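You operate a simulated robot arm through the tools that you are given. There is no shell and no other tool. Be economical: measure what you need, move in short steps, check, and stop when the job is done.

You run a simulated robot arm. Do the job below in one go: nothing can be reset, and whatever is moved stays where it is left.

## Task
Wipe the glue off the green top piece and stand its heel on the bench.
Fine: draw the slide out first and leave it out; put the rag back; the heel goes back in the row; leave the other heels and top pieces where they are. What is to be rubbed or washed off counts as gone when no trace of it is left.

The check looks at the end state, three seconds after you hand in, the way a careful person would. Anything else that was tipped, shoved, dropped, spilled or broken makes it a failure.

## Robot
A 6-joint arm with a two-finger parallel gripper, fixed in place. Base frame: the origin is at the foot of the arm, x ahead of it, y to its left, z up; the work surface is at about z = 800. Units: mm, rad, N and s.
With the tool pointing down near the work surface it reaches from about 260 to 680 mm from the base axis. Its first joint turns from -1.152 to 1.152 rad. Payload 2.9 kg.
The tool frame sits at the grasp point between the pads (the TCP): z along the fingers, y along the line on which they close. The tips reach 30 mm beyond it. The gripper opens to 110 mm. The fingers are 20 mm wide and 10 mm thick; the gripper's body (48 by 112 mm) begins 55 mm behind the TCP.
Orientation is told as [roll, pitch, yaw] about the base's x, y, z axes, in that order, counted from this pose: with the fingers straight down and closing along the base's y, the tool's x points along the base's -x, its y along +y and its z along -z.

## Interface
- The arm moves only by the tool play_rows. Its argument "rows" is one flat list of numbers, 7 for each row, row after row: the shift along the tool's x, y, z in mm, then the turn, a rotation vector about the tool's x, y, z in rad, then the opening, from 0 (shut) to 1 (fully open). In form: [x, y, z, ax, ay, az, claw, x, y, z, ax, ay, az, claw, ...]. A call has 1 to 12 rows; each row shifts and turns the commanded pose from where the row before left it, along the tool's axes as they then stand. Rows are played at 5 a second. More than 50 mm and 0.15 rad between two rows, or a gripper value outside its range, and nothing of the call is played. Where a pose cannot be reached the arm comes as near as it can. A force on the tool above 40 N (or 10 N above the force at the start of the call, whichever is more), or a blocked arm, ends the call early, and 0.2 s more pass. The fingers move at their own pace (about 108 mm/s each) and stop on an object; they squeeze with about 22 N. The grip force told is the motor's: it shows also when the fingers shut on nothing. Time passes only in rows, and 0.2 s behind the last, so rows that do not move let the fingers close. It gives the time, the measured TCP pose, the force on the tool (base axes), the opening and the grip force at its end, in the units of the frame above (readings bear some noise), with the torque about the TCP (base axes, N m) and any sound that the robot's microphone picked up.
- Cameras (640 x 400 px; columns grow to the right, rows downward): "scene" is fixed at [93.3, 445.2, 1403.2]; the picture's right is [-0.60, -0.80, 0.00], its down [-0.45, 0.34, -0.83] and it looks along [0.66, -0.50, -0.56] (base axes); focal length 374 px, centre (320, 200). "wrist" rides on the gripper at [72, 17, -103] in the tool frame; the picture's right is [-0.23, 0.97, 0.00], its down [-0.76, -0.18, -0.62] and it looks along [-0.61, -0.14, 0.78] (tool axes); focal length 222 px, centre (320, 200). There is no depth. A picture from a camera that has moved, and an enlarged one, comes with that camera's place and axes in the base frame and with its lens. The place of the scene camera against the robot may be out by one fixed shift of up to 25 mm in any direction.
- camera(camera): a new picture of that camera. The clock stands still meanwhile.
- enlarge(camera, box): a new picture of the part [left, top, right, bottom] of that camera's present view, enlarged. The clock stands still meanwhile.
- close_job(): hands the job in; it is judged then, once.

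Work in short steps. Places have to be worked out from the pictures, the camera data and where the tool is seen: move nearer, look again, correct. Check each grasp and each placing, and mend what went wrong. You have 120 turns and 68 pictures in all, those below and enlarged ones among them. Open the gripper and draw the arm clear of the work before you hand the job in, unless the task says otherwise; then end with one line.

The tools are called after ">>>" as a command line: name --argument value ..., lists and objects as JSON in quotes. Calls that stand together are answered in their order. play_rows: Moves the arm, as the interface text tells. Its arguments: {"type":"object","properties":{"rows":{"type":"array"}},"required":["rows"]} The other tools are called the same way: camera (camera) takes a picture; enlarge (camera, box) takes an enlarged picture of a part of a camera's view; close_job () hands the job in.

At the start:

```text
t: 0.0
ee_pos: [387.2, -73.7, 1097.5]
orientation: [-0.002, 0.001, 0.0]
ft_force: [-0.7, 0.3, -0.6]
ft_torque: [0.0, -0.03, -0.01]
grip_width: 110.0
grip_force: 0.0
```

scene: 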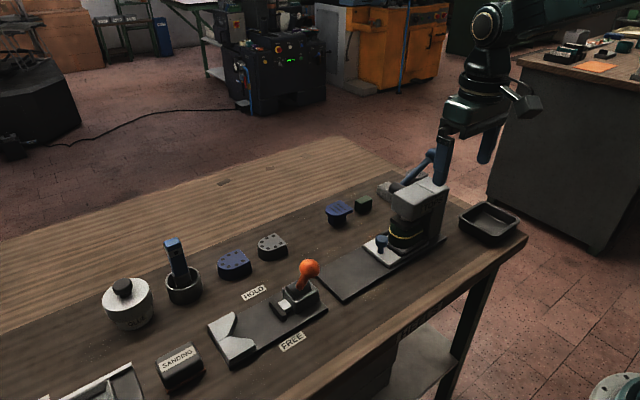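
wrist: 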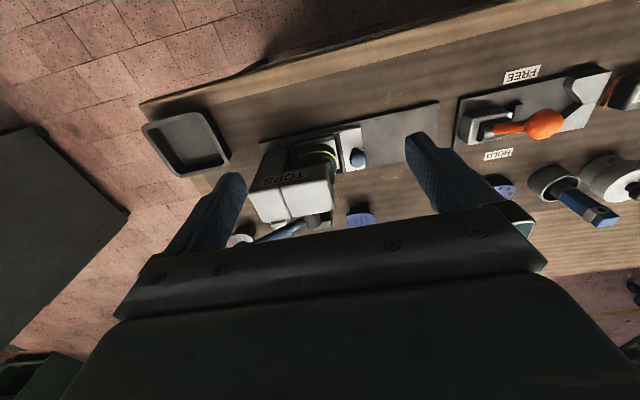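

The scene shows a bench with a press-like "TOPS" holder with a slide, a lever HOLD/FREE, heels, a row, etc. I enlarge the parts to understand them.

>>> enlarge --camera "scene" --box '[320, 160, 540, 300]'

>>> enlarge --camera "scene" --box '[40, 220, 340, 400]'

>>> enlarge --camera "wrist" --box '[130, 60, 640, 280]'

```text
2.86 times, centred on (430, 230) of scene
camera zoom: at [93.3, 445.2, 1403.2], right [-0.6, -0.8, 0.0], down [-0.45, 0.34, -0.83], along [0.66, -0.5, -0.56], focal length 1068 px, centre (6, 114)
```

zoom: 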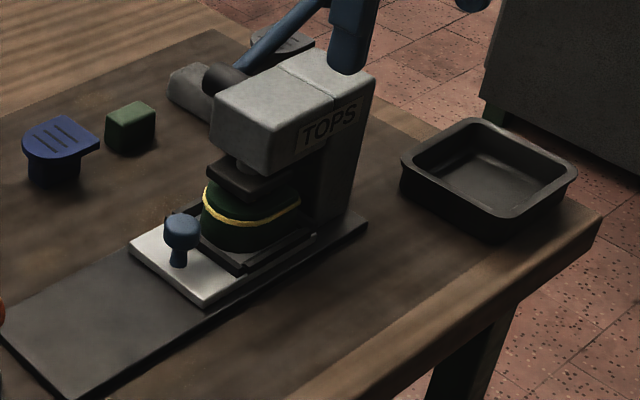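

```text
2.13 times, centred on (190, 310) of scene
camera zoom: at [93.3, 445.2, 1403.2], right [-0.6, -0.8, 0.0], down [-0.45, 0.34, -0.83], along [0.66, -0.5, -0.56], focal length 797 px, centre (597, -35)
```

zoom: 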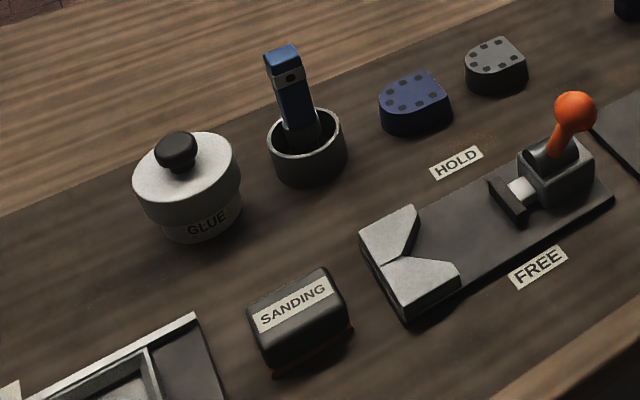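

```text
1.25 times, centred on (385, 170) of wrist
camera zoom: at [314.4, -57.4, 1199.5], right [0.23, 0.97, 0.0], down [0.76, -0.18, 0.62], along [0.61, -0.14, -0.78], focal length 279 px, centre (238, 238)
```

zoom: 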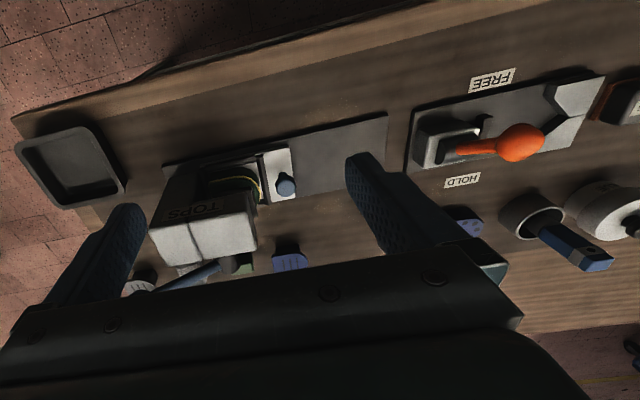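

I'll move the wrist camera forward to see what's behind and beside the press.

>>> play_rows --rows '[-40, 0, 0, 0, 0, 0, 1, -40, 0, 0, 0, 0, 0, 1, -30, 0, 0, 0, 0, 0, 1]'

>>> camera --camera "wrist"

>>> enlarge --camera "scene" --box '[340, 150, 480, 280]'

>>> enlarge --camera "scene" --box '[0, 300, 220, 400]'

```text
t: 0.8
ee_pos: [497.7, -72.9, 1096.6]
orientation: [0.001, 0.0, 0.0]
ft_force: [0.4, -0.2, -0.1]
ft_torque: [0.01, 0.0, 0.01]
grip_width: 110.3
grip_force: 0.0
```

```text
62 pictures are left
camera wrist: at [424.9, -56.3, 1200.0], right [0.23, 0.97, 0.0], down [0.76, -0.18, 0.62], along [0.61, -0.14, -0.78], focal length 222 px, centre (320, 200)
```

wrist: 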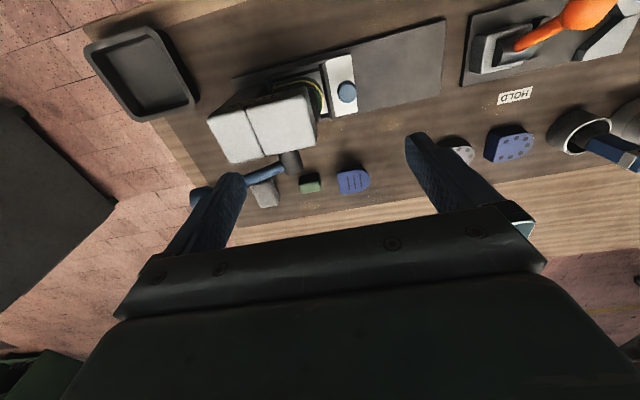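

```text
3.08 times, centred on (410, 215) of scene
camera zoom: at [93.3, 445.2, 1403.2], right [-0.6, -0.8, 0.0], down [-0.45, 0.34, -0.83], along [0.66, -0.5, -0.56], focal length 1150 px, centre (43, 154)
```

zoom: 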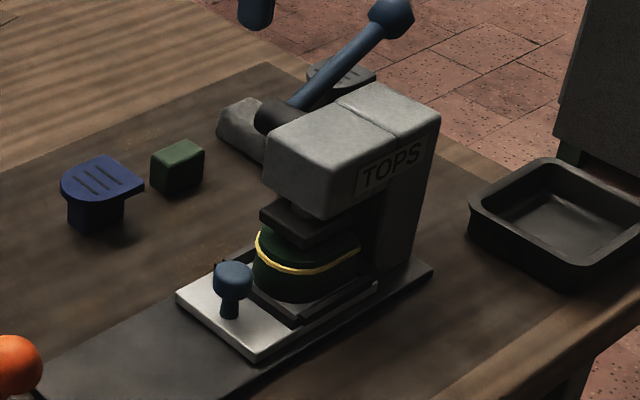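

```text
2.91 times, centred on (110, 350) of scene
camera zoom: at [93.3, 445.2, 1403.2], right [-0.6, -0.8, 0.0], down [-0.45, 0.34, -0.83], along [0.66, -0.5, -0.56], focal length 1087 px, centre (931, -236)
```

zoom: 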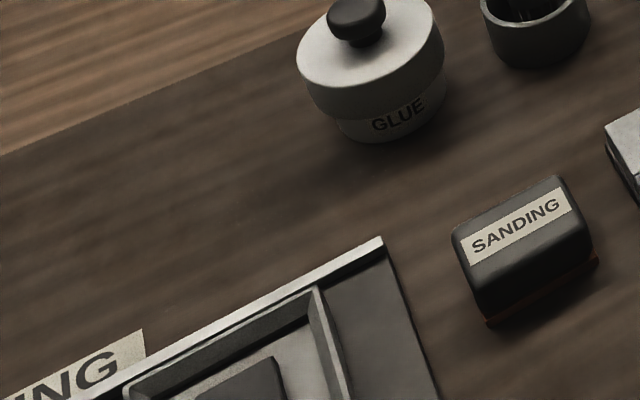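

Next I look at the left end of the bench (cleaning tray) with the wrist camera.

>>> play_rows --rows '[30, 50, 0, 0, 0, 0, 1, 30, 50, 0, 0, 0, 0, 1, 30, 50, 0, 0, 0, 0, 1, 20, 50, 0, 0, 0, 0, 1, 0, 50, 0, 0, 0, 0, 1, 0, 50, 0, 0, 0, 0, 1, 0, 30, 0, 0, 0, 0, 1]'

>>> camera --camera "wrist"

```text
refused: row 1 steps farther than a row can; nothing moved
```

```text
59 pictures are left
camera wrist: at [424.9, -56.3, 1200.0], right [0.23, 0.97, 0.0], down [0.76, -0.18, 0.62], along [0.61, -0.14, -0.78], focal length 222 px, centre (320, 200)
```

wrist: 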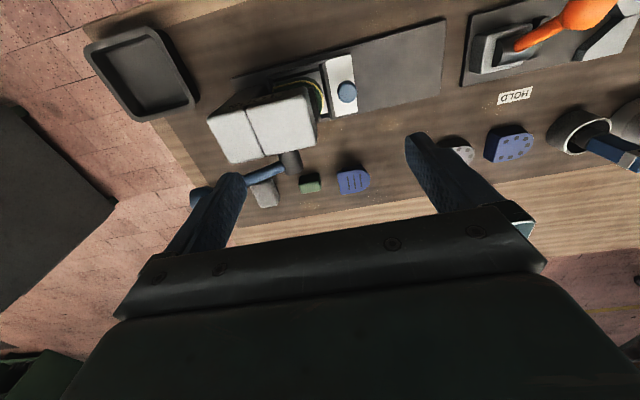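

Row length was the problem; same move with shorter steps.

>>> play_rows --rows '[25, 42, 0, 0, 0, 0, 1, 25, 42, 0, 0, 0, 0, 1, 25, 42, 0, 0, 0, 0, 1, 25, 42, 0, 0, 0, 0, 1, 10, 48, 0, 0, 0, 0, 1, 0, 48, 0, 0, 0, 0, 1, 0, 48, 0, 0, 0, 0, 1]'

>>> camera --camera "wrist"

```text
t: 2.4
ee_pos: [387.2, 234.2, 1096.8]
orientation: [-0.001, -0.001, 0.0]
ft_force: [0.0, 0.8, -0.7]
ft_torque: [0.0, -0.02, 0.01]
grip_width: 110.2
grip_force: 0.0
```

```text
58 pictures are left
camera wrist: at [315.1, 250.2, 1199.3], right [0.23, 0.97, 0.0], down [0.76, -0.18, 0.62], along [0.61, -0.14, -0.78], focal length 222 px, centre (320, 200)
```

wrist: 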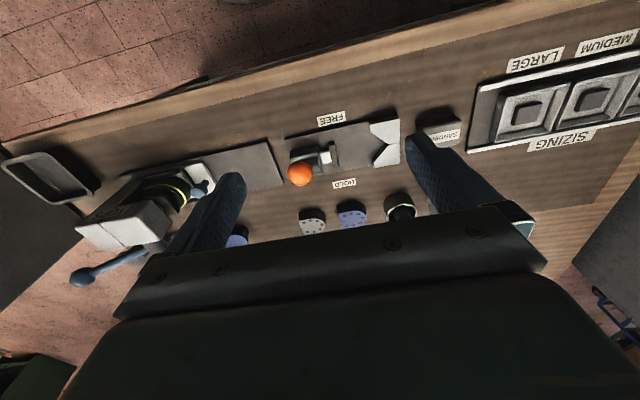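

The left end holds a sizing tray. Now a closer look at the press and the things behind it.

>>> play_rows --rows '[-10, -48, 0, 0, 0, 0, 1, -10, -48, 0, 0, 0, 0, 1, -10, -48, 0, 0, 0, 0, 1, -10, -48, 0, 0, 0, 0, 1, -10, -48, 0, 0, 0, 0, 1, -20, -30, 30, 0, 0, 0, 1, -20, 0, 45, 0, 0, 0, 1, -20, 0, 45, 0, 0, 0, 1, 0, 0, 20, 0, 0, 0, 1]'

>>> camera --camera "wrist"

```text
t: 4.3
ee_pos: [498.6, -32.1, 974.3]
orientation: [-0.002, -0.005, -0.005]
ft_force: [-5.1, 0.7, 6.7]
ft_torque: [-0.33, 0.2, -0.34]
grip_width: 109.2
grip_force: 0.0
stopped in row 9: the force on the tool passed its limit at 64 N (the readings are from after the stop); the commanded pose is now the measured one
```

```text
57 pictures are left
camera wrist: at [426.0, -15.5, 1076.5], right [0.23, 0.97, 0.0], down [0.76, -0.18, 0.63], along [0.61, -0.15, -0.78], focal length 222 px, centre (320, 200)
```

wrist: 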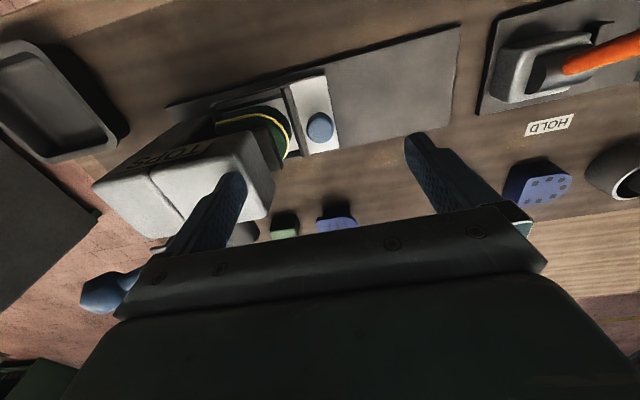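

The right finger tip touched the press head (top at about z 945). I back straight up and check nothing shifted.

>>> play_rows --rows '[0, 0, -30, 0, 0, 0, 1, 0, 20, -40, 0, 0, 0, 1]'

>>> enlarge --camera "scene" --box '[300, 150, 480, 280]'

```text
t: 5.0
ee_pos: [496.9, -11.5, 1040.6]
orientation: [-0.004, -0.005, -0.005]
ft_force: [0.2, 0.2, -0.1]
ft_torque: [0.01, -0.01, 0.0]
grip_width: 110.1
grip_force: 0.3
```

```text
3.08 times, centred on (390, 215) of scene
camera zoom: at [93.3, 445.1, 1403.2], right [-0.6, -0.8, 0.0], down [-0.45, 0.34, -0.83], along [0.66, -0.5, -0.56], focal length 1150 px, centre (105, 154)
```

zoom: 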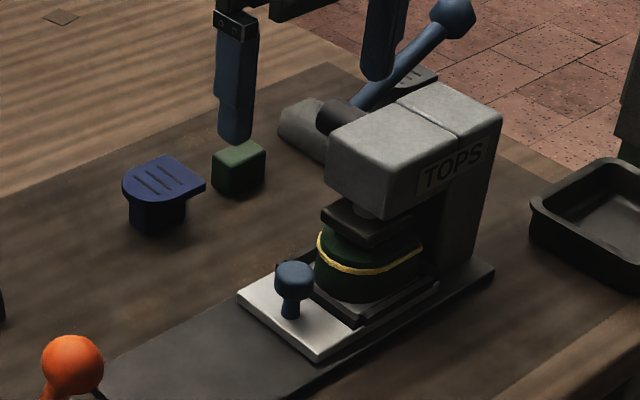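

Nothing moved. I go over the press at safe height to see the row behind it.

>>> play_rows --rows '[-30, -30, 0, 0, 0, 0, 1, -30, -30, 0, 0, 0, 0, 1, -30, -30, 0, 0, 0, 0, 1, -20, -20, 0, 0, 0, 0, 1]'

>>> camera --camera "wrist"

```text
t: 6.0
ee_pos: [608.7, -122.3, 1042.5]
orientation: [-0.003, -0.005, -0.006]
ft_force: [0.3, -0.2, -0.6]
ft_torque: [-0.01, -0.02, -0.01]
grip_width: 110.0
grip_force: 0.0
```

```text
55 pictures are left
camera wrist: at [536.5, -105.3, 1144.7], right [0.23, 0.97, 0.0], down [0.76, -0.18, 0.63], along [0.61, -0.15, -0.78], focal length 222 px, centre (320, 200)
```

wrist: 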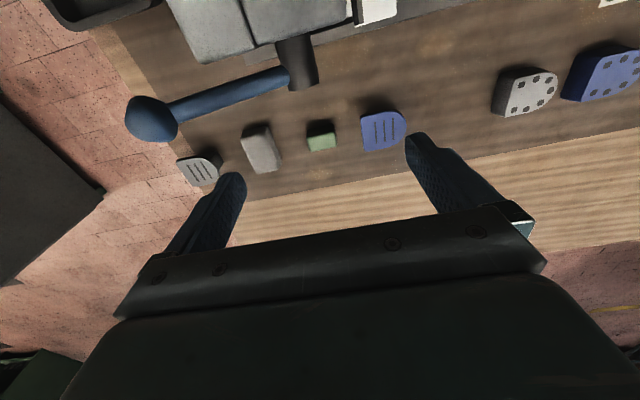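

>>> enlarge --camera "wrist" --box '[160, 40, 440, 220]'

```text
2.22 times, centred on (300, 130) of wrist
camera zoom: at [536.5, -105.3, 1144.7], right [0.23, 0.97, 0.0], down [0.76, -0.18, 0.63], along [0.61, -0.15, -0.78], focal length 494 px, centre (364, 356)
```

zoom: 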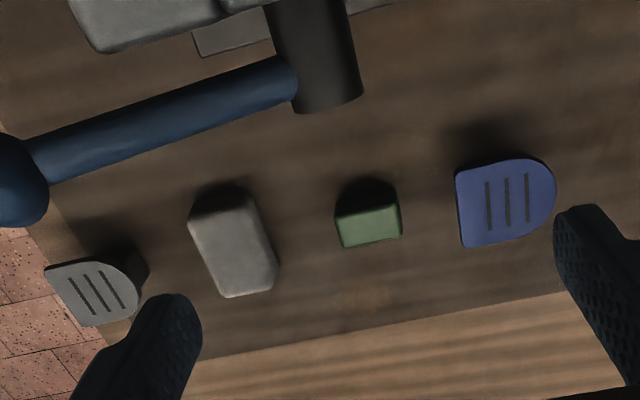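

The row at x≈675 has a blue heel, a green block, a grey block and a grey heel. I zoom in hard on the press stack and these objects.

>>> enlarge --camera "scene" --box '[370, 200, 450, 260]'

>>> enlarge --camera "scene" --box '[320, 160, 420, 230]'

```text
6.67 times, centred on (410, 230) of scene
camera zoom: at [93.2, 445.2, 1403.2], right [-0.6, -0.8, 0.0], down [-0.45, 0.34, -0.83], along [0.66, -0.5, -0.56], focal length 2492 px, centre (-280, 0)
```

zoom: 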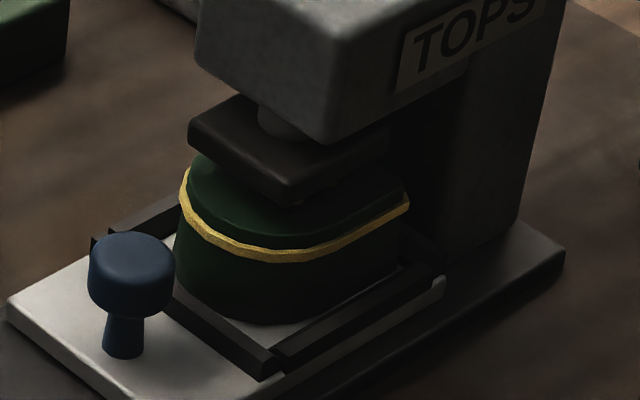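

```text
5.71 times, centred on (370, 195) of scene
camera zoom: at [93.2, 445.2, 1403.2], right [-0.6, -0.8, 0.0], down [-0.45, 0.34, -0.83], along [0.66, -0.5, -0.56], focal length 2136 px, centre (34, 229)
```

zoom: 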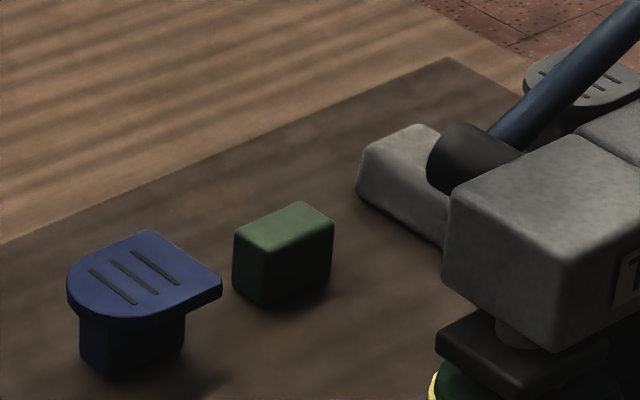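

The lined D-shapes look like top pieces and the dotted pucks like heels; the green stack in the press has a glue bead on its seam. I move lower behind the press to tell the rag from the green block.

>>> play_rows --rows '[-30, -10, 0, 0, 0, 0, 0.3, 0, 0, 40, 0, 0, 0, 0.3, 0, 0, 40, 0, 0, 0, 0.3]'

>>> camera --camera "wrist"

```text
t: 6.8
ee_pos: [639.3, -132.1, 963.7]
orientation: [-0.003, -0.007, -0.002]
ft_force: [-0.2, -0.7, -0.4]
ft_torque: [0.01, 0.04, -0.03]
grip_width: 33.1
grip_force: 0.0
```

```text
51 pictures are left
camera wrist: at [565.9, -115.4, 1066.5], right [0.23, 0.97, 0.0], down [0.76, -0.18, 0.63], along [0.61, -0.15, -0.78], focal length 222 px, centre (320, 200)
```

wrist: 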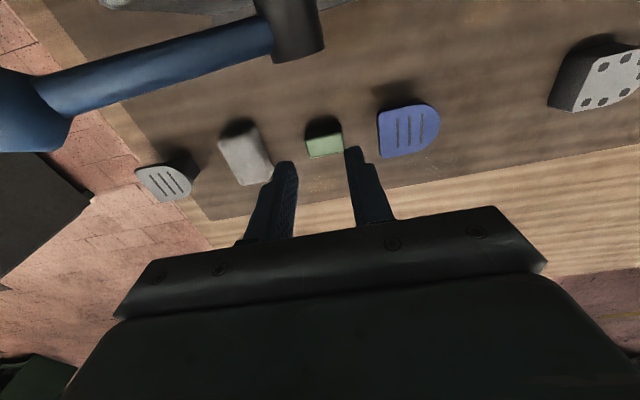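

>>> enlarge --camera "wrist" --box '[200, 80, 360, 200]'

```text
3.33 times, centred on (280, 140) of wrist
camera zoom: at [565.9, -115.4, 1066.5], right [0.23, 0.97, 0.0], down [0.76, -0.18, 0.63], along [0.61, -0.15, -0.78], focal length 740 px, centre (453, 400)
```

zoom: 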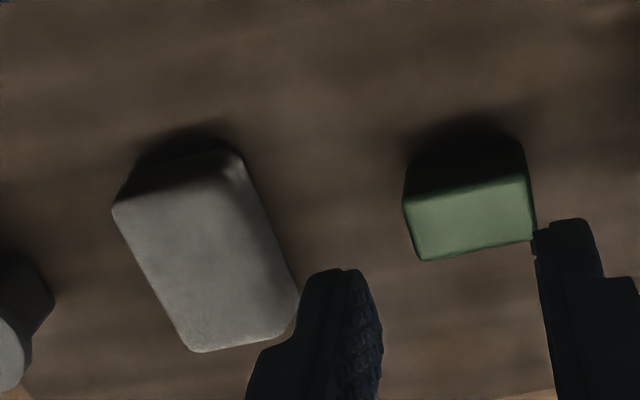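

I can't separate those yet; drawing the slide out comes first anyway and will show the stack. I raise, move to above the knob (about (498,-35)), and turn the gripper so it closes along x with the camera on the +y side.

>>> play_rows --rows '[0, 0, -40, 0, 0, 0, 0.5, 0, 0, -40, 0, 0, 0, 0.5, 35, 30, 0, 0, 0, 0.14, 0.5, 35, 30, 0, 0, 0, 0, 0.5, 35, 30, 0, 0, 0, 0, 0.5, 35, 30, 0, 0, 0, 0, 0.5]'

```text
t: 8.2
ee_pos: [512.9, 4.8, 1041.2]
orientation: [-0.002, -0.007, -0.144]
ft_force: [0.4, 0.3, -0.3]
ft_torque: [-0.04, -0.02, 0.02]
grip_width: 55.2
grip_force: 0.0
```

>>> play_rows --rows '[0, 0, 0, 0, 0, 0.143, 0.5, 0, 0, 0, 0, 0, 0.143, 0.5, 0, 0, 0, 0, 0, 0.143, 0.5, 0, 0, 0, 0, 0, 0.143, 0.5, 0, 0, 0, 0, 0, 0.143, 0.5, 0, 0, 0, 0, 0, 0.143, 0.5, 0, 0, 0, 0, 0, 0.143, 0.5, 0, 0, 0, 0, 0, 0.143, 0.5, 0, 0, 0, 0, 0, 0.143, 0.5, 0, 0, 0, 0, 0, 0.142, 0.5]'

>>> camera --camera "wrist"

```text
t: 10.3
ee_pos: [513.4, 1.1, 1044.8]
orientation: [0.006, -0.003, -1.575]
ft_force: [0.3, 1.0, 0.9]
ft_torque: [-0.04, 0.03, 0.01]
grip_width: 55.1
grip_force: 0.0
```

```text
49 pictures are left
camera wrist: at [529.3, 73.7, 1146.4], right [0.97, -0.23, 0.01], down [-0.19, -0.76, 0.62], along [-0.14, -0.61, -0.78], focal length 222 px, centre (320, 200)
```

wrist: 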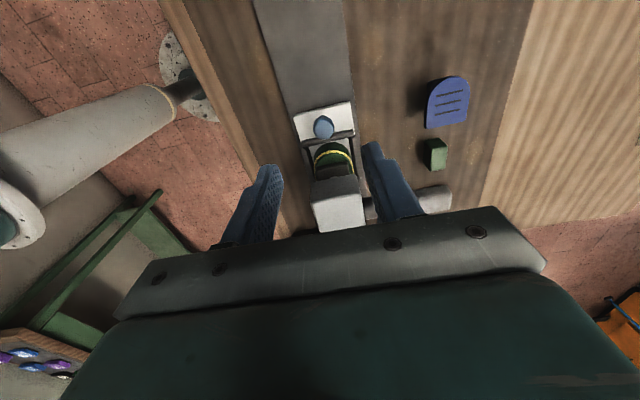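

>>> play_rows --rows '[-15, -4, 40, 0, 0, 0, 0.5, -16, -3, 40, 0, 0, 0, 0.5]'

>>> camera --camera "wrist"

```text
t: 10.9
ee_pos: [506.4, -26.5, 964.7]
orientation: [0.007, -0.002, -1.571]
ft_force: [0.8, 0.4, 0.2]
ft_torque: [-0.03, 0.0, -0.02]
grip_width: 55.0
grip_force: 0.1
```

```text
48 pictures are left
camera wrist: at [522.8, 44.6, 1066.4], right [0.97, -0.23, 0.01], down [-0.18, -0.76, 0.62], along [-0.14, -0.61, -0.78], focal length 222 px, centre (320, 200)
```

wrist: 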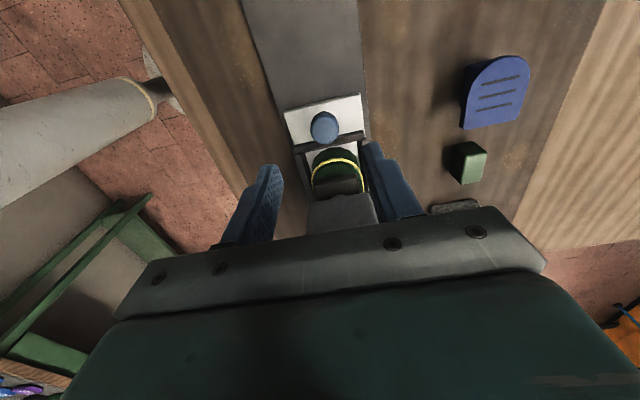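

Knob cap triangulates to about (508,-34,860); the press head's front is near y -55, so I tilt the gripper 0.3 rad to keep its body off the head and come in along the tool axis.

>>> play_rows --rows '[0, 0, 0, 0, -0.15, 0, 0.5, 0, 0, 0, 0, -0.15, 0, 0.5, 26, 1.6, 26, 0, 0, 0, 0.5, 0, 0, 40, 0, 0, 0, 0.5]'

>>> camera --camera "wrist"

>>> enlarge --camera "scene" --box '[330, 170, 470, 280]'

```text
t: 11.9
ee_pos: [510.1, -23.0, 889.5]
orientation: [0.005, -0.303, -1.575]
ft_force: [0.0, 0.4, -0.5]
ft_torque: [-0.03, 0.04, 0.02]
grip_width: 54.7
grip_force: 0.0
```

```text
47 pictures are left
camera wrist: at [525.3, 75.8, 965.8], right [0.97, -0.22, 0.07], down [-0.18, -0.54, 0.82], along [-0.14, -0.81, -0.57], focal length 222 px, centre (320, 200)
```

wrist: 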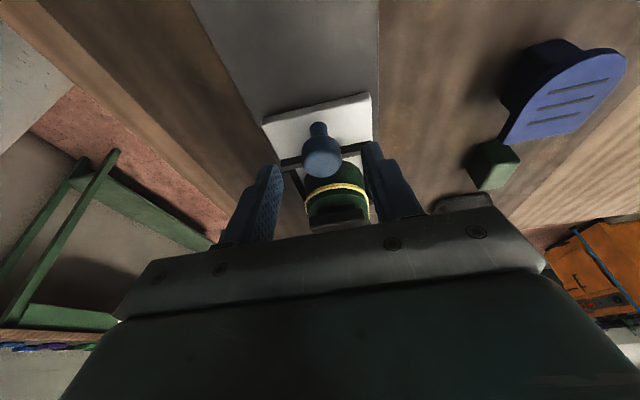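

```text
3.64 times, centred on (400, 225) of scene
camera zoom: at [93.2, 445.2, 1403.2], right [-0.6, -0.8, 0.0], down [-0.45, 0.34, -0.83], along [0.66, -0.5, -0.56], focal length 1359 px, centre (29, 109)
```

zoom: 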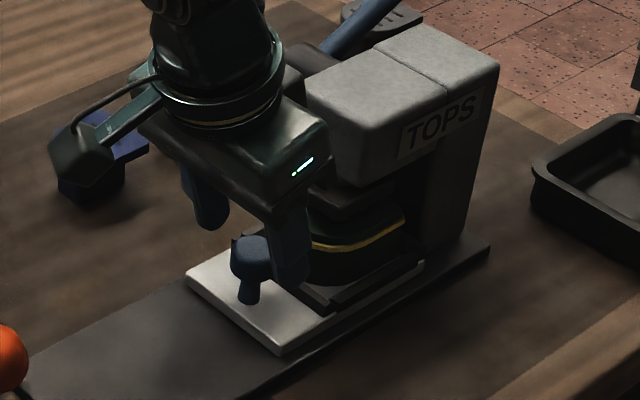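

Knob centre now at about (510,-35,850), in line with the tool axis. I advance and close on it.

>>> play_rows --rows '[0, 0, 20, 0, 0, 0, 0.5, 0, 0, 17, 0, 0, 0, 0.5, 0, 0, 0, 0, 0, 0, 0.1, 0, 0, 0, 0, 0, 0, 0.1, 0, 0, 0, 0, 0, 0, 0.1]'

```text
t: 13.2
ee_pos: [510.6, -32.9, 855.1]
orientation: [0.012, -0.301, -1.574]
ft_force: [23.5, -1.0, -8.1]
ft_torque: [0.28, -0.12, -0.12]
grip_width: 27.7
grip_force: 45.2
```

Gripped the knob (27.7 mm). I ease 2 mm toward the side load and pull 20 mm in +y.

>>> play_rows --rows '[0, 2, 0, 0, 0, 0, 0.1, 9.55, 0, -2.96, 0, 0, 0, 0.1, 9.55, 0, -2.96, 0, 0, 0, 0.1]'

>>> enlarge --camera "scene" --box '[330, 170, 470, 280]'

```text
t: 13.9
ee_pos: [509.9, -16.6, 855.7]
orientation: [0.001, -0.302, -1.576]
ft_force: [7.0, -0.8, -10.2]
ft_torque: [0.41, -0.17, -0.02]
grip_width: 27.5
grip_force: 45.6
```

```text
3.64 times, centred on (400, 225) of scene
camera zoom: at [93.6, 445.1, 1403.2], right [-0.6, -0.8, 0.0], down [-0.45, 0.34, -0.83], along [0.66, -0.5, -0.56], focal length 1359 px, centre (29, 109)
```

zoom: 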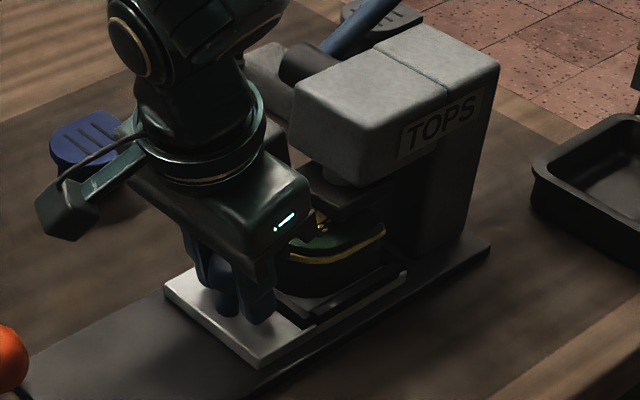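

The slide comes with me; glue also shows on top of the piece. I keep pulling.

>>> play_rows --rows '[14.3, 0, -4.4, 0, 0, 0, 0.1, 14.3, 0, -4.4, 0, 0, 0, 0.1, 14.3, 0, -4.4, 0, 0, 0, 0.1, 14.3, 0, -4.4, 0, 0, 0, 0.1]'

```text
t: 14.9
ee_pos: [509.9, 45.4, 855.9]
orientation: [0.003, -0.304, -1.572]
ft_force: [9.5, -0.5, -31.2]
ft_torque: [0.09, -0.01, 0.16]
grip_width: 27.5
grip_force: 45.1
```

Downward load is growing since I drift up; lower 2.5 mm and continue.

>>> play_rows --rows '[0.75, 0, 2.4, 0, 0, 0, 0.1, 9.7, 0, -2.5, 0, 0, 0, 0.1, 9.7, 0, -2.5, 0, 0, 0, 0.1]'

>>> camera --camera "scene"

>>> camera --camera "wrist"

```text
t: 15.8
ee_pos: [509.5, 63.5, 856.7]
orientation: [0.008, -0.303, -1.578]
ft_force: [-21.7, -0.7, 28.7]
ft_torque: [0.21, 0.32, -0.02]
grip_width: 27.6
grip_force: 44.7
```

```text
44 pictures are left
```

scene: 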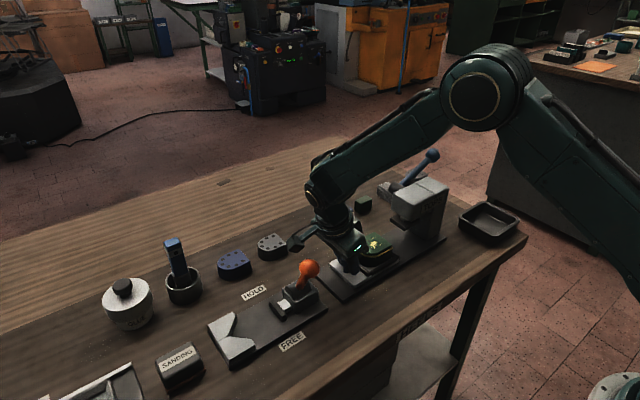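

```text
43 pictures are left
camera wrist: at [526.9, 163.2, 932.4], right [0.97, -0.22, 0.07], down [-0.19, -0.54, 0.82], along [-0.14, -0.81, -0.57], focal length 222 px, centre (320, 200)
```

wrist: 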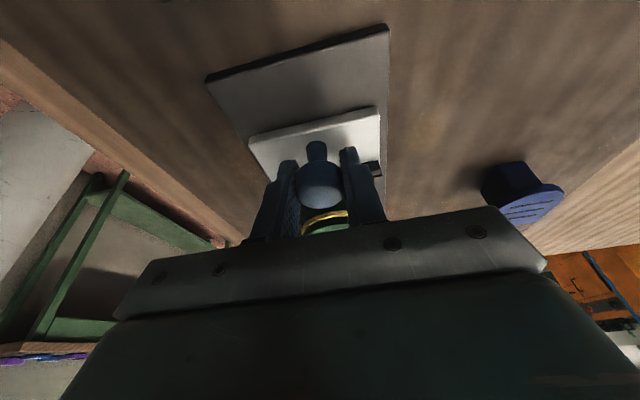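

About 96 mm drawn. I try another 12 mm to find the stop, lowering load first.

>>> play_rows --rows '[-0.4, -1, -1.2, 0, 0, 0, 0.1, 5.7, 0, -1.8, 0, 0, 0, 0.1, 5.7, 0, -1.8, 0, 0, 0, 0.1, 0, 0, 0, 0, 0, 0, 0.1]'

```text
t: 16.8
ee_pos: [509.4, 75.3, 855.6]
orientation: [0.005, -0.303, -1.575]
ft_force: [-20.6, -0.1, 34.9]
ft_torque: [-0.12, 0.27, 0.0]
grip_width: 27.5
grip_force: 44.9
```

>>> play_rows --rows '[-0.9, -0.5, -2.8, 0, 0, 0, 0.1, 7.6, 0, -2.4, 0, 0, 0, 0.1, 7.6, 0, -2.4, 0, 0, 0, 0.1, 0, 0, 0, 0, 0, 0, 0.1]'

```text
t: 17.8
ee_pos: [509.9, 92.9, 856.2]
orientation: [0.005, -0.302, -1.574]
ft_force: [5.2, 1.6, -12.6]
ft_torque: [-0.43, -0.13, 0.21]
grip_width: 27.4
grip_force: 45.4
```

Drawn 125 mm with no stop felt; the slide front is at the plate's end, which is out enough. I release and back off along the tool axis, then look.

>>> play_rows --rows '[0, 0, 0, 0, 0, 0, 0.5, 0, 0, 0, 0, 0, 0, 0.5, 0, 0, -45, 0, 0, 0, 0.5, 0, 0, -45, 0, 0, 0, 0.5, 0, 0, -45, 0, 0, 0, 0.5]'

>>> camera --camera "wrist"

>>> enlarge --camera "scene" --box '[300, 190, 440, 300]'

```text
t: 18.9
ee_pos: [507.0, 130.4, 987.6]
orientation: [0.005, -0.302, -1.574]
ft_force: [-0.8, 0.8, -0.2]
ft_torque: [0.01, 0.04, 0.0]
grip_width: 55.0
grip_force: 0.1
```

```text
42 pictures are left
camera wrist: at [523.7, 230.1, 1064.6], right [0.97, -0.22, 0.07], down [-0.18, -0.54, 0.82], along [-0.14, -0.81, -0.57], focal length 222 px, centre (320, 200)
```

wrist: 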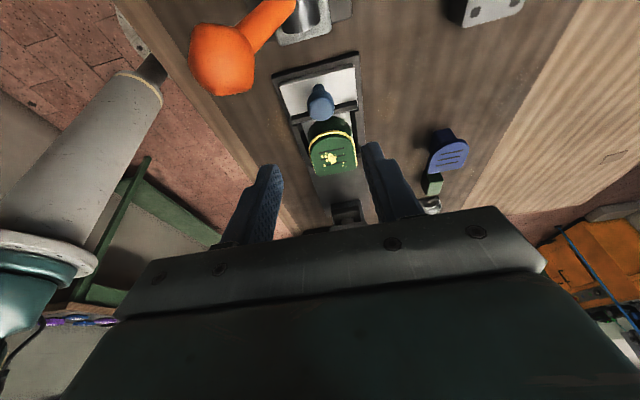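

```text
3.64 times, centred on (370, 245) of scene
camera zoom: at [93.2, 445.1, 1403.2], right [-0.6, -0.8, 0.0], down [-0.45, 0.34, -0.83], along [0.66, -0.5, -0.56], focal length 1359 px, centre (138, 36)
```

zoom: 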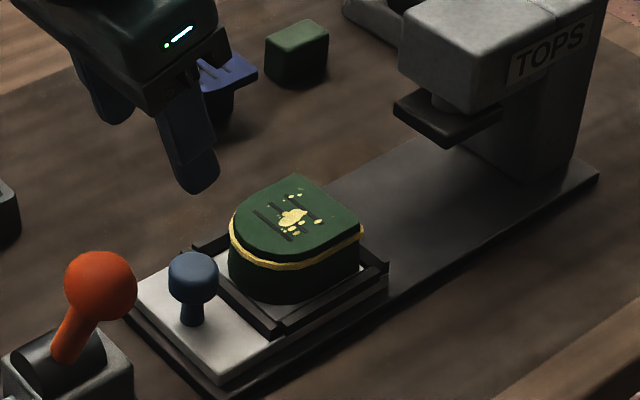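

Now it's clear: green top piece (three grooves) sits on the green heel, with glue blobs on its top face. The grey block (centre ≈ (669,-229), about 62×47) looks like the cloth pad; I go up and over to it, keeping clear of the press lever.

>>> play_rows --rows '[0, 0, -40, 0, 0.15, 0, 0.75, 0, 0, -30, 0, 0.15, 0, 0.75, -42, 20, 0, 0, 0, 0, 0.75, -42, 20, 0, 0, 0, 0, 0.75, -42, 20, 0, 0, 0, 0, 0.75, -42, 20, 0, 0, 0, 0, 0.75, -42, 20, 0, 0, 0, 0, 0.75, -42, 20, 0, 0, 0, 0, 0.75, -42, 20, 0, 0, 0, 0, 0.75]'

>>> camera --camera "wrist"

```text
t: 20.9
ee_pos: [639.8, -136.7, 1054.3]
orientation: [0.001, -0.001, -1.573]
ft_force: [-0.6, -0.7, -1.3]
ft_torque: [0.03, 0.02, 0.02]
grip_width: 82.6
grip_force: 0.1
out of reach, approached as far as the arm can: row 9
```

```text
40 pictures are left
camera wrist: at [656.3, -64.9, 1157.2], right [0.97, -0.23, 0.0], down [-0.18, -0.76, 0.62], along [-0.14, -0.61, -0.78], focal length 222 px, centre (320, 200)
```

wrist: 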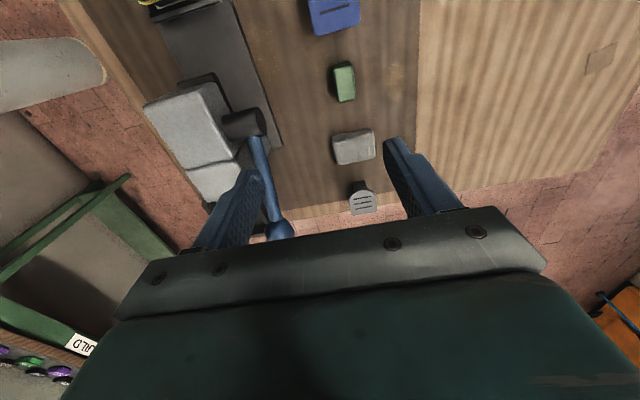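

>>> enlarge --camera "wrist" --box '[280, 40, 440, 240]'

```text
2.00 times, centred on (360, 140) of wrist
camera zoom: at [656.3, -64.9, 1157.2], right [0.97, -0.23, 0.0], down [-0.18, -0.76, 0.62], along [-0.14, -0.61, -0.78], focal length 444 px, centre (240, 320)
```

zoom: 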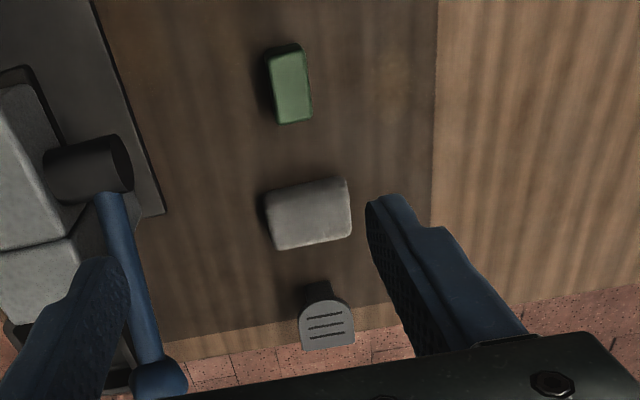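

The grey one looks like a folded cloth, so that's the rag, at about (672,-229). I lower and move out over it and see how far the arm reaches.

>>> play_rows --rows '[0, 5, 40, 0, 0, 0, 0.77, 0, 5, 40, 0, 0, 0, 0.77, -31, 6, 5, 0, 0, 0, 0.77, -31, 6, 5, 0, 0, 0, 0.77, -31, 6, 5, 0, 0, 0, 0.77]'

```text
t: 22.1
ee_pos: [645.3, -203.8, 956.3]
orientation: [0.008, -0.003, -1.572]
ft_force: [-0.3, 0.3, -0.2]
ft_torque: [0.03, 0.0, 0.01]
grip_width: 84.7
grip_force: 0.1
out of reach, approached as far as the arm can: row 3, 4, 5
```

>>> play_rows --rows '[-5, 5, 40, 0, 0, 0, 0.77, -10, 15, 38, 0, 0, 0, 0.77, -10, 15, 0, 0, 0, 0, 0.77]'

>>> camera --camera "wrist"

```text
t: 22.9
ee_pos: [646.4, -211.2, 897.3]
orientation: [0.006, -0.005, -1.572]
ft_force: [1.3, -0.1, 0.4]
ft_torque: [0.0, 0.0, 0.0]
grip_width: 84.7
grip_force: 0.0
out of reach, approached as far as the arm can: row 2, 3
```

```text
38 pictures are left
camera wrist: at [662.9, -139.1, 999.4], right [0.97, -0.23, 0.01], down [-0.18, -0.76, 0.62], along [-0.14, -0.61, -0.78], focal length 222 px, centre (320, 200)
```

wrist: 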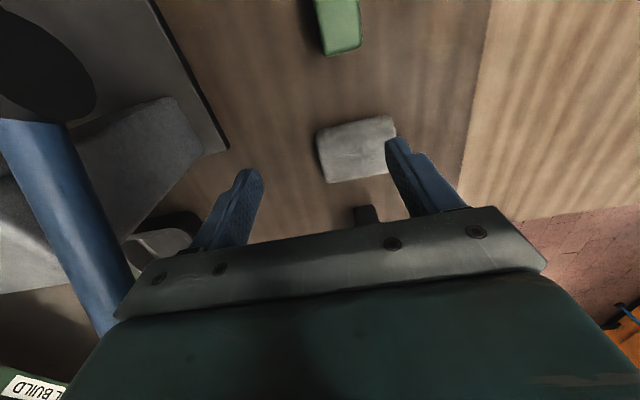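

>>> enlarge --camera "wrist" --box '[290, 0, 430, 210]'

```text
1.90 times, centred on (360, 105) of wrist
camera zoom: at [662.9, -139.1, 999.4], right [0.97, -0.23, 0.01], down [-0.18, -0.76, 0.62], along [-0.14, -0.61, -0.78], focal length 423 px, centre (244, 381)
```

zoom: 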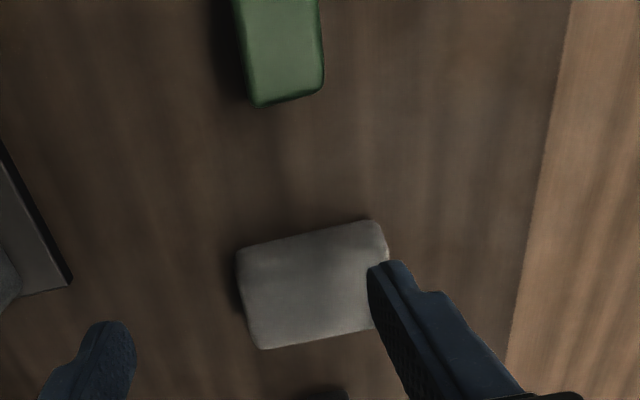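

Straight down the arm ends at r≈680 while the rag is at r≈710, so I need an outward tilt with the camera on the outer side. I back off up and +y, then turn to yaw −π.

>>> play_rows --rows '[35, -5, -30, 0, 0, 0, 0.65, 35, -5, -35, 0, 0, 0, 0.65, 0, 0, 0, 0, 0, 0.145, 0.65, 0, 0, 0, 0, 0, 0.145, 0.65, 0, 0, 0, 0, 0, 0.145, 0.65, 0, 0, 0, 0, 0, 0.145, 0.65, 0, 0, 0, 0, 0, 0.145, 0.65]'

>>> play_rows --rows '[0, 0, 0, 0, 0, 0.145, 0.65, 0, 0, 0, 0, 0, 0.145, 0.65, 0, 0, 0, 0, 0, 0.145, 0.65, 0, 0, 0, 0, 0, 0.145, 0.65, 0, 0, 0, 0, 0, 0.145, 0.65, 0, 0, 0, 0, 0, 0.12, 0.65]'

```text
t: 24.6
ee_pos: [636.7, -142.4, 961.3]
orientation: [0.007, 0.001, -2.302]
ft_force: [0.1, -0.7, 0.0]
ft_torque: [-0.01, 0.0, 0.03]
grip_width: 71.2
grip_force: 0.0
```

```text
t: 25.9
ee_pos: [637.7, -141.7, 960.3]
orientation: [0.003, 0.006, 3.137]
ft_force: [-0.1, -0.2, -0.8]
ft_torque: [0.0, 0.0, -0.01]
grip_width: 71.4
grip_force: 0.1
```

Yaw done. Tilt 0.2 outward and move to above the rag.

>>> play_rows --rows '[0, 0, 0, 0, 0.1, 0, 0.65, 0, 0, 0, 0, 0.1, 0, 0.65, 4.5, 29, 19.6, 0, 0, 0, 0.65, 4.5, 29, 19.6, 0, 0, 0, 0.65, 4.5, 29, 19.6, 0, 0, 0, 0.65]'

>>> camera --camera "wrist"

>>> enlarge --camera "scene" --box '[330, 130, 470, 240]'

```text
t: 27.1
ee_pos: [662.6, -227.0, 903.9]
orientation: [0.003, 0.206, 3.141]
ft_force: [0.4, 0.0, 0.3]
ft_torque: [-0.03, 0.01, -0.02]
grip_width: 71.6
grip_force: 0.0
```

```text
36 pictures are left
camera wrist: at [712.5, -243.4, 1019.5], right [-0.22, -0.97, -0.04], down [-0.87, 0.18, 0.45], along [-0.43, 0.14, -0.89], focal length 222 px, centre (320, 200)
```

wrist: 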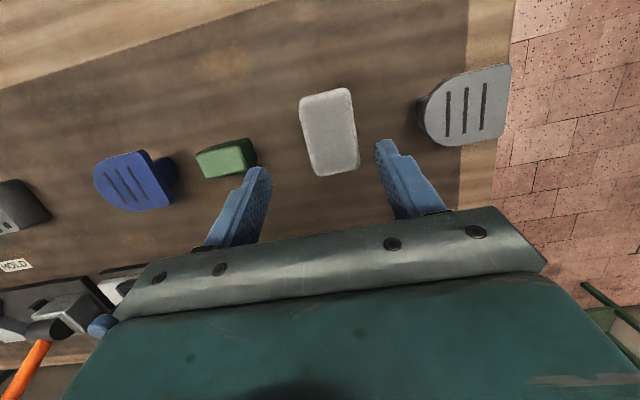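

```text
3.64 times, centred on (400, 185) of scene
camera zoom: at [93.2, 445.2, 1403.2], right [-0.6, -0.8, 0.0], down [-0.45, 0.34, -0.83], along [0.66, -0.5, -0.56], focal length 1359 px, centre (29, 254)
```

zoom: 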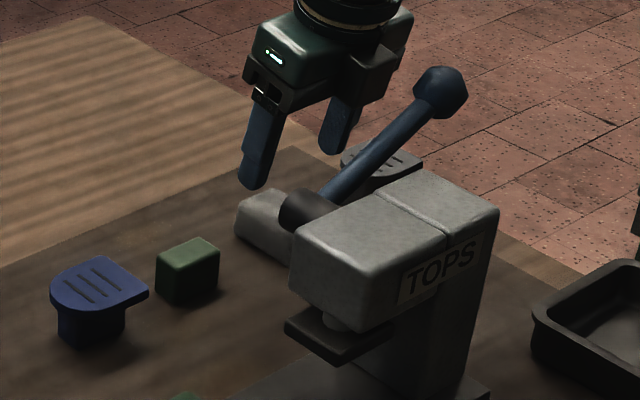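

The cloth texture is clear now. Rag at ≈(680,-234), aligned with x; I go down to z≈840 and close.

>>> play_rows --rows '[-2, 6, 22, 0, 0, 0, 0.65, -2, 0, 20, 0, 0, 0, 0.65, -2, 0, 20, 0, 0, 0, 0.65, 0, 0, 0, 0, 0, 0, 0.65]'

>>> camera --camera "wrist"

```text
t: 28.1
ee_pos: [669.1, -236.8, 842.6]
orientation: [0.004, 0.206, 3.14]
ft_force: [-0.5, 0.2, 0.2]
ft_torque: [0.0, 0.0, 0.0]
grip_width: 71.3
grip_force: 0.0
```

```text
34 pictures are left
camera wrist: at [718.9, -253.1, 957.3], right [-0.22, -0.97, -0.04], down [-0.87, 0.18, 0.45], along [-0.43, 0.14, -0.89], focal length 222 px, centre (320, 200)
```

wrist: 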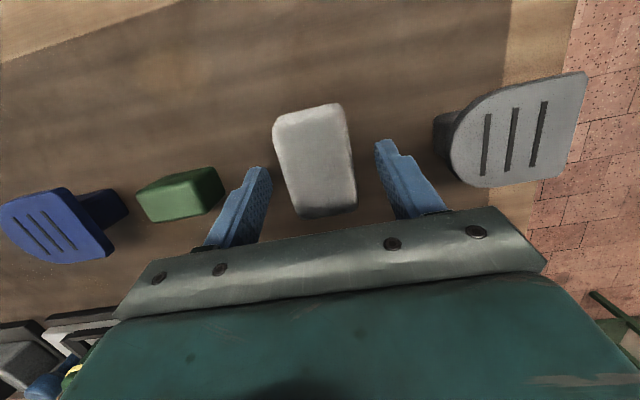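

Fingers straddle the rag evenly; close.

>>> play_rows --rows '[0, 0, 0, 0, 0, 0, 0.25, 0, 0, 0, 0, 0, 0, 0.25, 0, 0, 0, 0, 0, 0, 0.25]'

```text
t: 28.9
ee_pos: [669.3, -235.3, 841.5]
orientation: [0.004, 0.205, 3.141]
ft_force: [-0.3, -0.3, -0.4]
ft_torque: [0.01, 0.0, 0.01]
grip_width: 45.0
grip_force: 22.0
```

Rag held (45 mm). Lift and carry around the press, keeping the same tilt, to beside the slide.

>>> play_rows --rows '[8, 0, -39.2, 0, 0, 0, 0.25, -1.9, -20, -31, 0, 0, 0, 0.25, -3.9, -30, -21.2, 0, 0, 0, 0.25, -1, -45, -10.4, 0, 0, 0, 0.25, -4.9, -45, -1, 0, 0, 0, 0.25, -4.9, -45, -1, 0, 0, 0, 0.25, -4.9, -45, -1, 0, 0, 0, 0.25, -34.3, -10, -7, 0, 0, 0, 0.25]'

>>> camera --camera "scene"

>>> camera --camera "wrist"

```text
t: 30.8
ee_pos: [602.1, -42.2, 946.1]
orientation: [0.052, 0.199, -3.095]
ft_force: [0.3, -0.4, -2.1]
ft_torque: [0.0, 0.01, 0.03]
grip_width: 44.9
grip_force: 22.2
out of reach, approached as far as the arm can: row 6, 7
```

```text
33 pictures are left
```

scene: 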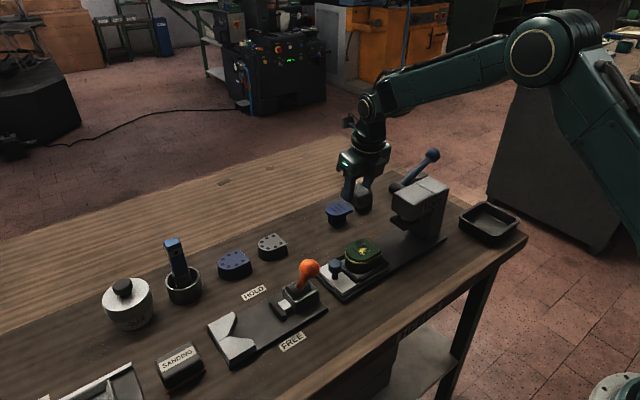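

```text
32 pictures are left
camera wrist: at [653.2, -52.1, 1061.6], right [-0.19, -0.98, 0.0], down [-0.88, 0.17, 0.45], along [-0.45, 0.08, -0.89], focal length 222 px, centre (320, 200)
```

wrist: 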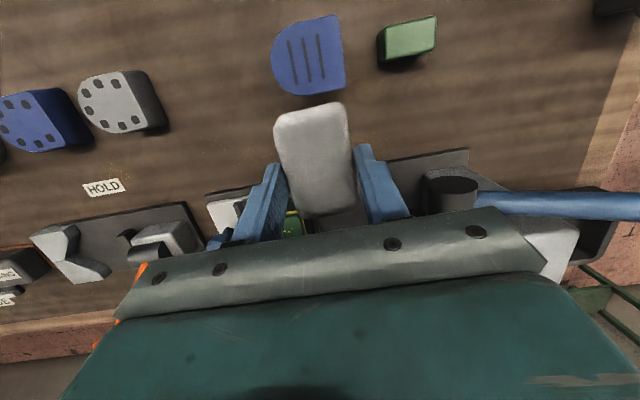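

A wrist-turn limit was reached at yaw −π, so I turn back +0.3 rad about the vertical (keeping the rag's bottom level) before moving on.

>>> play_rows --rows '[0, 0, 0, 0.029, 0, -0.145, 0.25, 0, 0, 0, 0.029, 0, -0.145, 0.25, 0, 0, 0, 0, 0, 0, 0.25]'

```text
t: 31.6
ee_pos: [602.7, -39.9, 946.2]
orientation: [0.043, 0.186, -2.806]
ft_force: [0.5, -0.6, 0.1]
ft_torque: [-0.02, 0.0, -0.02]
grip_width: 45.0
grip_force: 22.3
```

I level the rag's tilt, move +y past the press head and then over the stack (≈(510,18)).

>>> play_rows --rows '[8.7, -25.5, 1.8, 0.043, 0.02, 0, 0.25, 8.7, -25.5, 1.8, 0, 0, 0, 0.25, -31.5, -11.2, -6.4, 0, 0, 0, 0.25, -31.5, -11.2, -6.4, 0, 0, 0, 0.25, -31.5, -11.2, -6.4, 0, 0, 0, 0.25, -4.2, 0, 20.6, 0, 0, 0, 0.25]'

>>> enlarge --camera "scene" --box '[300, 190, 440, 300]'

>>> camera --camera "wrist"

```text
t: 33.0
ee_pos: [500.5, 13.9, 923.3]
orientation: [-0.001, 0.206, -2.809]
ft_force: [-0.8, -0.3, -0.2]
ft_torque: [-0.02, -0.04, 0.01]
grip_width: 45.0
grip_force: 21.9
```

```text
3.64 times, centred on (370, 245) of scene
camera zoom: at [93.2, 445.2, 1403.2], right [-0.6, -0.8, 0.0], down [-0.45, 0.34, -0.83], along [0.66, -0.5, -0.56], focal length 1359 px, centre (138, 36)
```

zoom: 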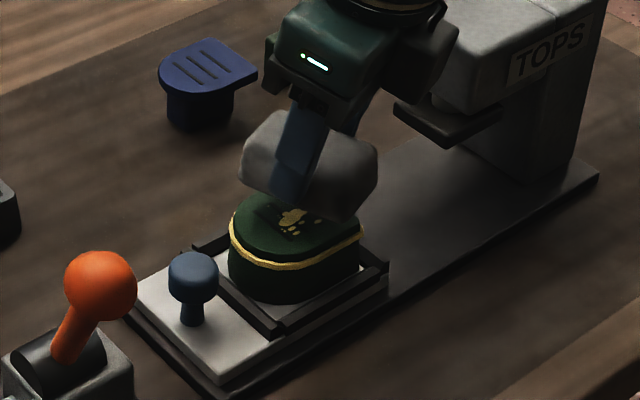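

```text
30 pictures are left
camera wrist: at [552.8, 13.8, 1039.2], right [0.11, -0.99, -0.05], down [-0.88, -0.12, 0.45], along [-0.46, -0.01, -0.89], focal length 222 px, centre (320, 200)
```

wrist: 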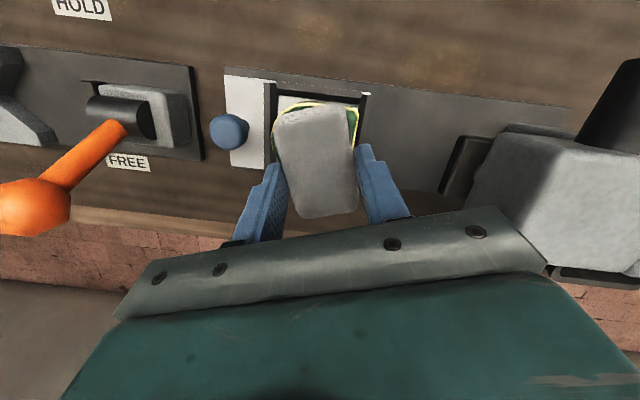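

Rag is centred over the stack. I lower slowly to feel for contact.

>>> play_rows --rows '[-1.6, 0, 7.8, 0, 0, 0, 0.25, -1, 0, 4.9, 0, 0, 0, 0.25, -1, 0, 4.9, 0, 0, 0, 0.25, -0.6, 0, 2.9, 0, 0, 0, 0.25]'

```text
t: 34.0
ee_pos: [500.8, 14.1, 903.0]
orientation: [-0.002, 0.206, -2.807]
ft_force: [0.3, 0.6, -0.1]
ft_torque: [0.05, 0.04, -0.03]
grip_width: 45.1
grip_force: 21.8
```

>>> play_rows --rows '[-0.6, 0, 2.9, 0, 0, 0, 0.25, -0.6, 0, 2.9, 0, 0, 0, 0.25, 0, 0, 0, 0, 0, 0, 0.25]'

```text
t: 34.8
ee_pos: [501.8, 14.7, 900.8]
orientation: [-0.001, 0.213, -2.806]
ft_force: [-4.6, 0.9, 28.6]
ft_torque: [0.1, -0.05, 0.04]
grip_width: 45.1
grip_force: 22.2
```

Contact at TCP z≈901 (28 N, a bit hard). I ease 1.8 mm and rub along x.

>>> play_rows --rows '[0.35, 0, -1.8, 0, 0, 0, 0.25, 9.25, 3.3, 1.88, 0, 0, 0, 0.25, -9.25, -3.3, -1.88, 0, 0, 0, 0.25, -9.25, -3.3, -1.88, 0, 0, 0, 0.25, -9.25, -3.3, -1.88, 0, 0, 0, 0.25, 9.25, 3.3, 1.88, 0, 0, 0, 0.25, 9.25, 3.3, 1.88, 0, 0, 0, 0.25, 9.25, 3.3, 1.88, 0, 0, 0, 0.25, -9.25, -3.3, -1.88, 0, 0, 0, 0.25]'

```text
t: 36.8
ee_pos: [499.8, 14.8, 899.2]
orientation: [-0.002, 0.206, -2.807]
ft_force: [-0.3, 0.0, -0.1]
ft_torque: [-0.03, -0.01, -0.01]
grip_width: 45.2
grip_force: 22.1
```

No load at the end; lower gently and rub again.

>>> play_rows --rows '[-0.4, 0, 2, 0, 0, 0, 0.25, 0, 0, 0, 0, 0, 0, 0.25]'

>>> enlarge --camera "scene" --box '[330, 210, 420, 280]'

```text
t: 37.4
ee_pos: [500.4, 14.2, 899.3]
orientation: [0.001, 0.211, -2.807]
ft_force: [-1.5, -0.8, 10.9]
ft_torque: [0.03, 0.0, -0.01]
grip_width: 45.0
grip_force: 22.2
```

```text
5.71 times, centred on (375, 245) of scene
camera zoom: at [93.0, 445.1, 1403.2], right [-0.6, -0.8, 0.0], down [-0.45, 0.34, -0.83], along [0.66, -0.5, -0.56], focal length 2136 px, centre (6, -57)
```

zoom: 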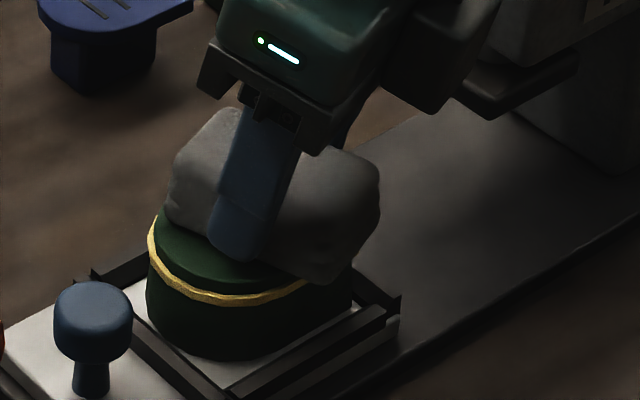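

About 11 N contact now; rub with several x strokes.

>>> play_rows --rows '[9.25, 3.3, 1.88, 0, 0, 0, 0.25, 4.6, 1.65, 0.94, 0, 0, 0, 0.25, -9.25, -3.3, -1.88, 0, 0, 0, 0.25, -9.25, -3.3, -1.88, 0, 0, 0, 0.25, -9.25, -3.3, -1.88, 0, 0, 0, 0.25, 9.25, 3.3, 1.88, 0, 0, 0, 0.25, 9.25, 3.3, 1.88, 0, 0, 0, 0.25, 9.25, 3.3, 1.88, 0, 0, 0, 0.25, -9.25, -3.3, -1.88, 0, 0, 0, 0.25, -4.6, -1.65, -0.94, 0, 0, 0, 0.25]'

```text
t: 39.5
ee_pos: [503.5, 14.2, 897.9]
orientation: [0.0, 0.212, -2.809]
ft_force: [9.7, 0.7, 11.3]
ft_torque: [-0.12, -0.54, 0.05]
grip_width: 45.2
grip_force: 21.9
```

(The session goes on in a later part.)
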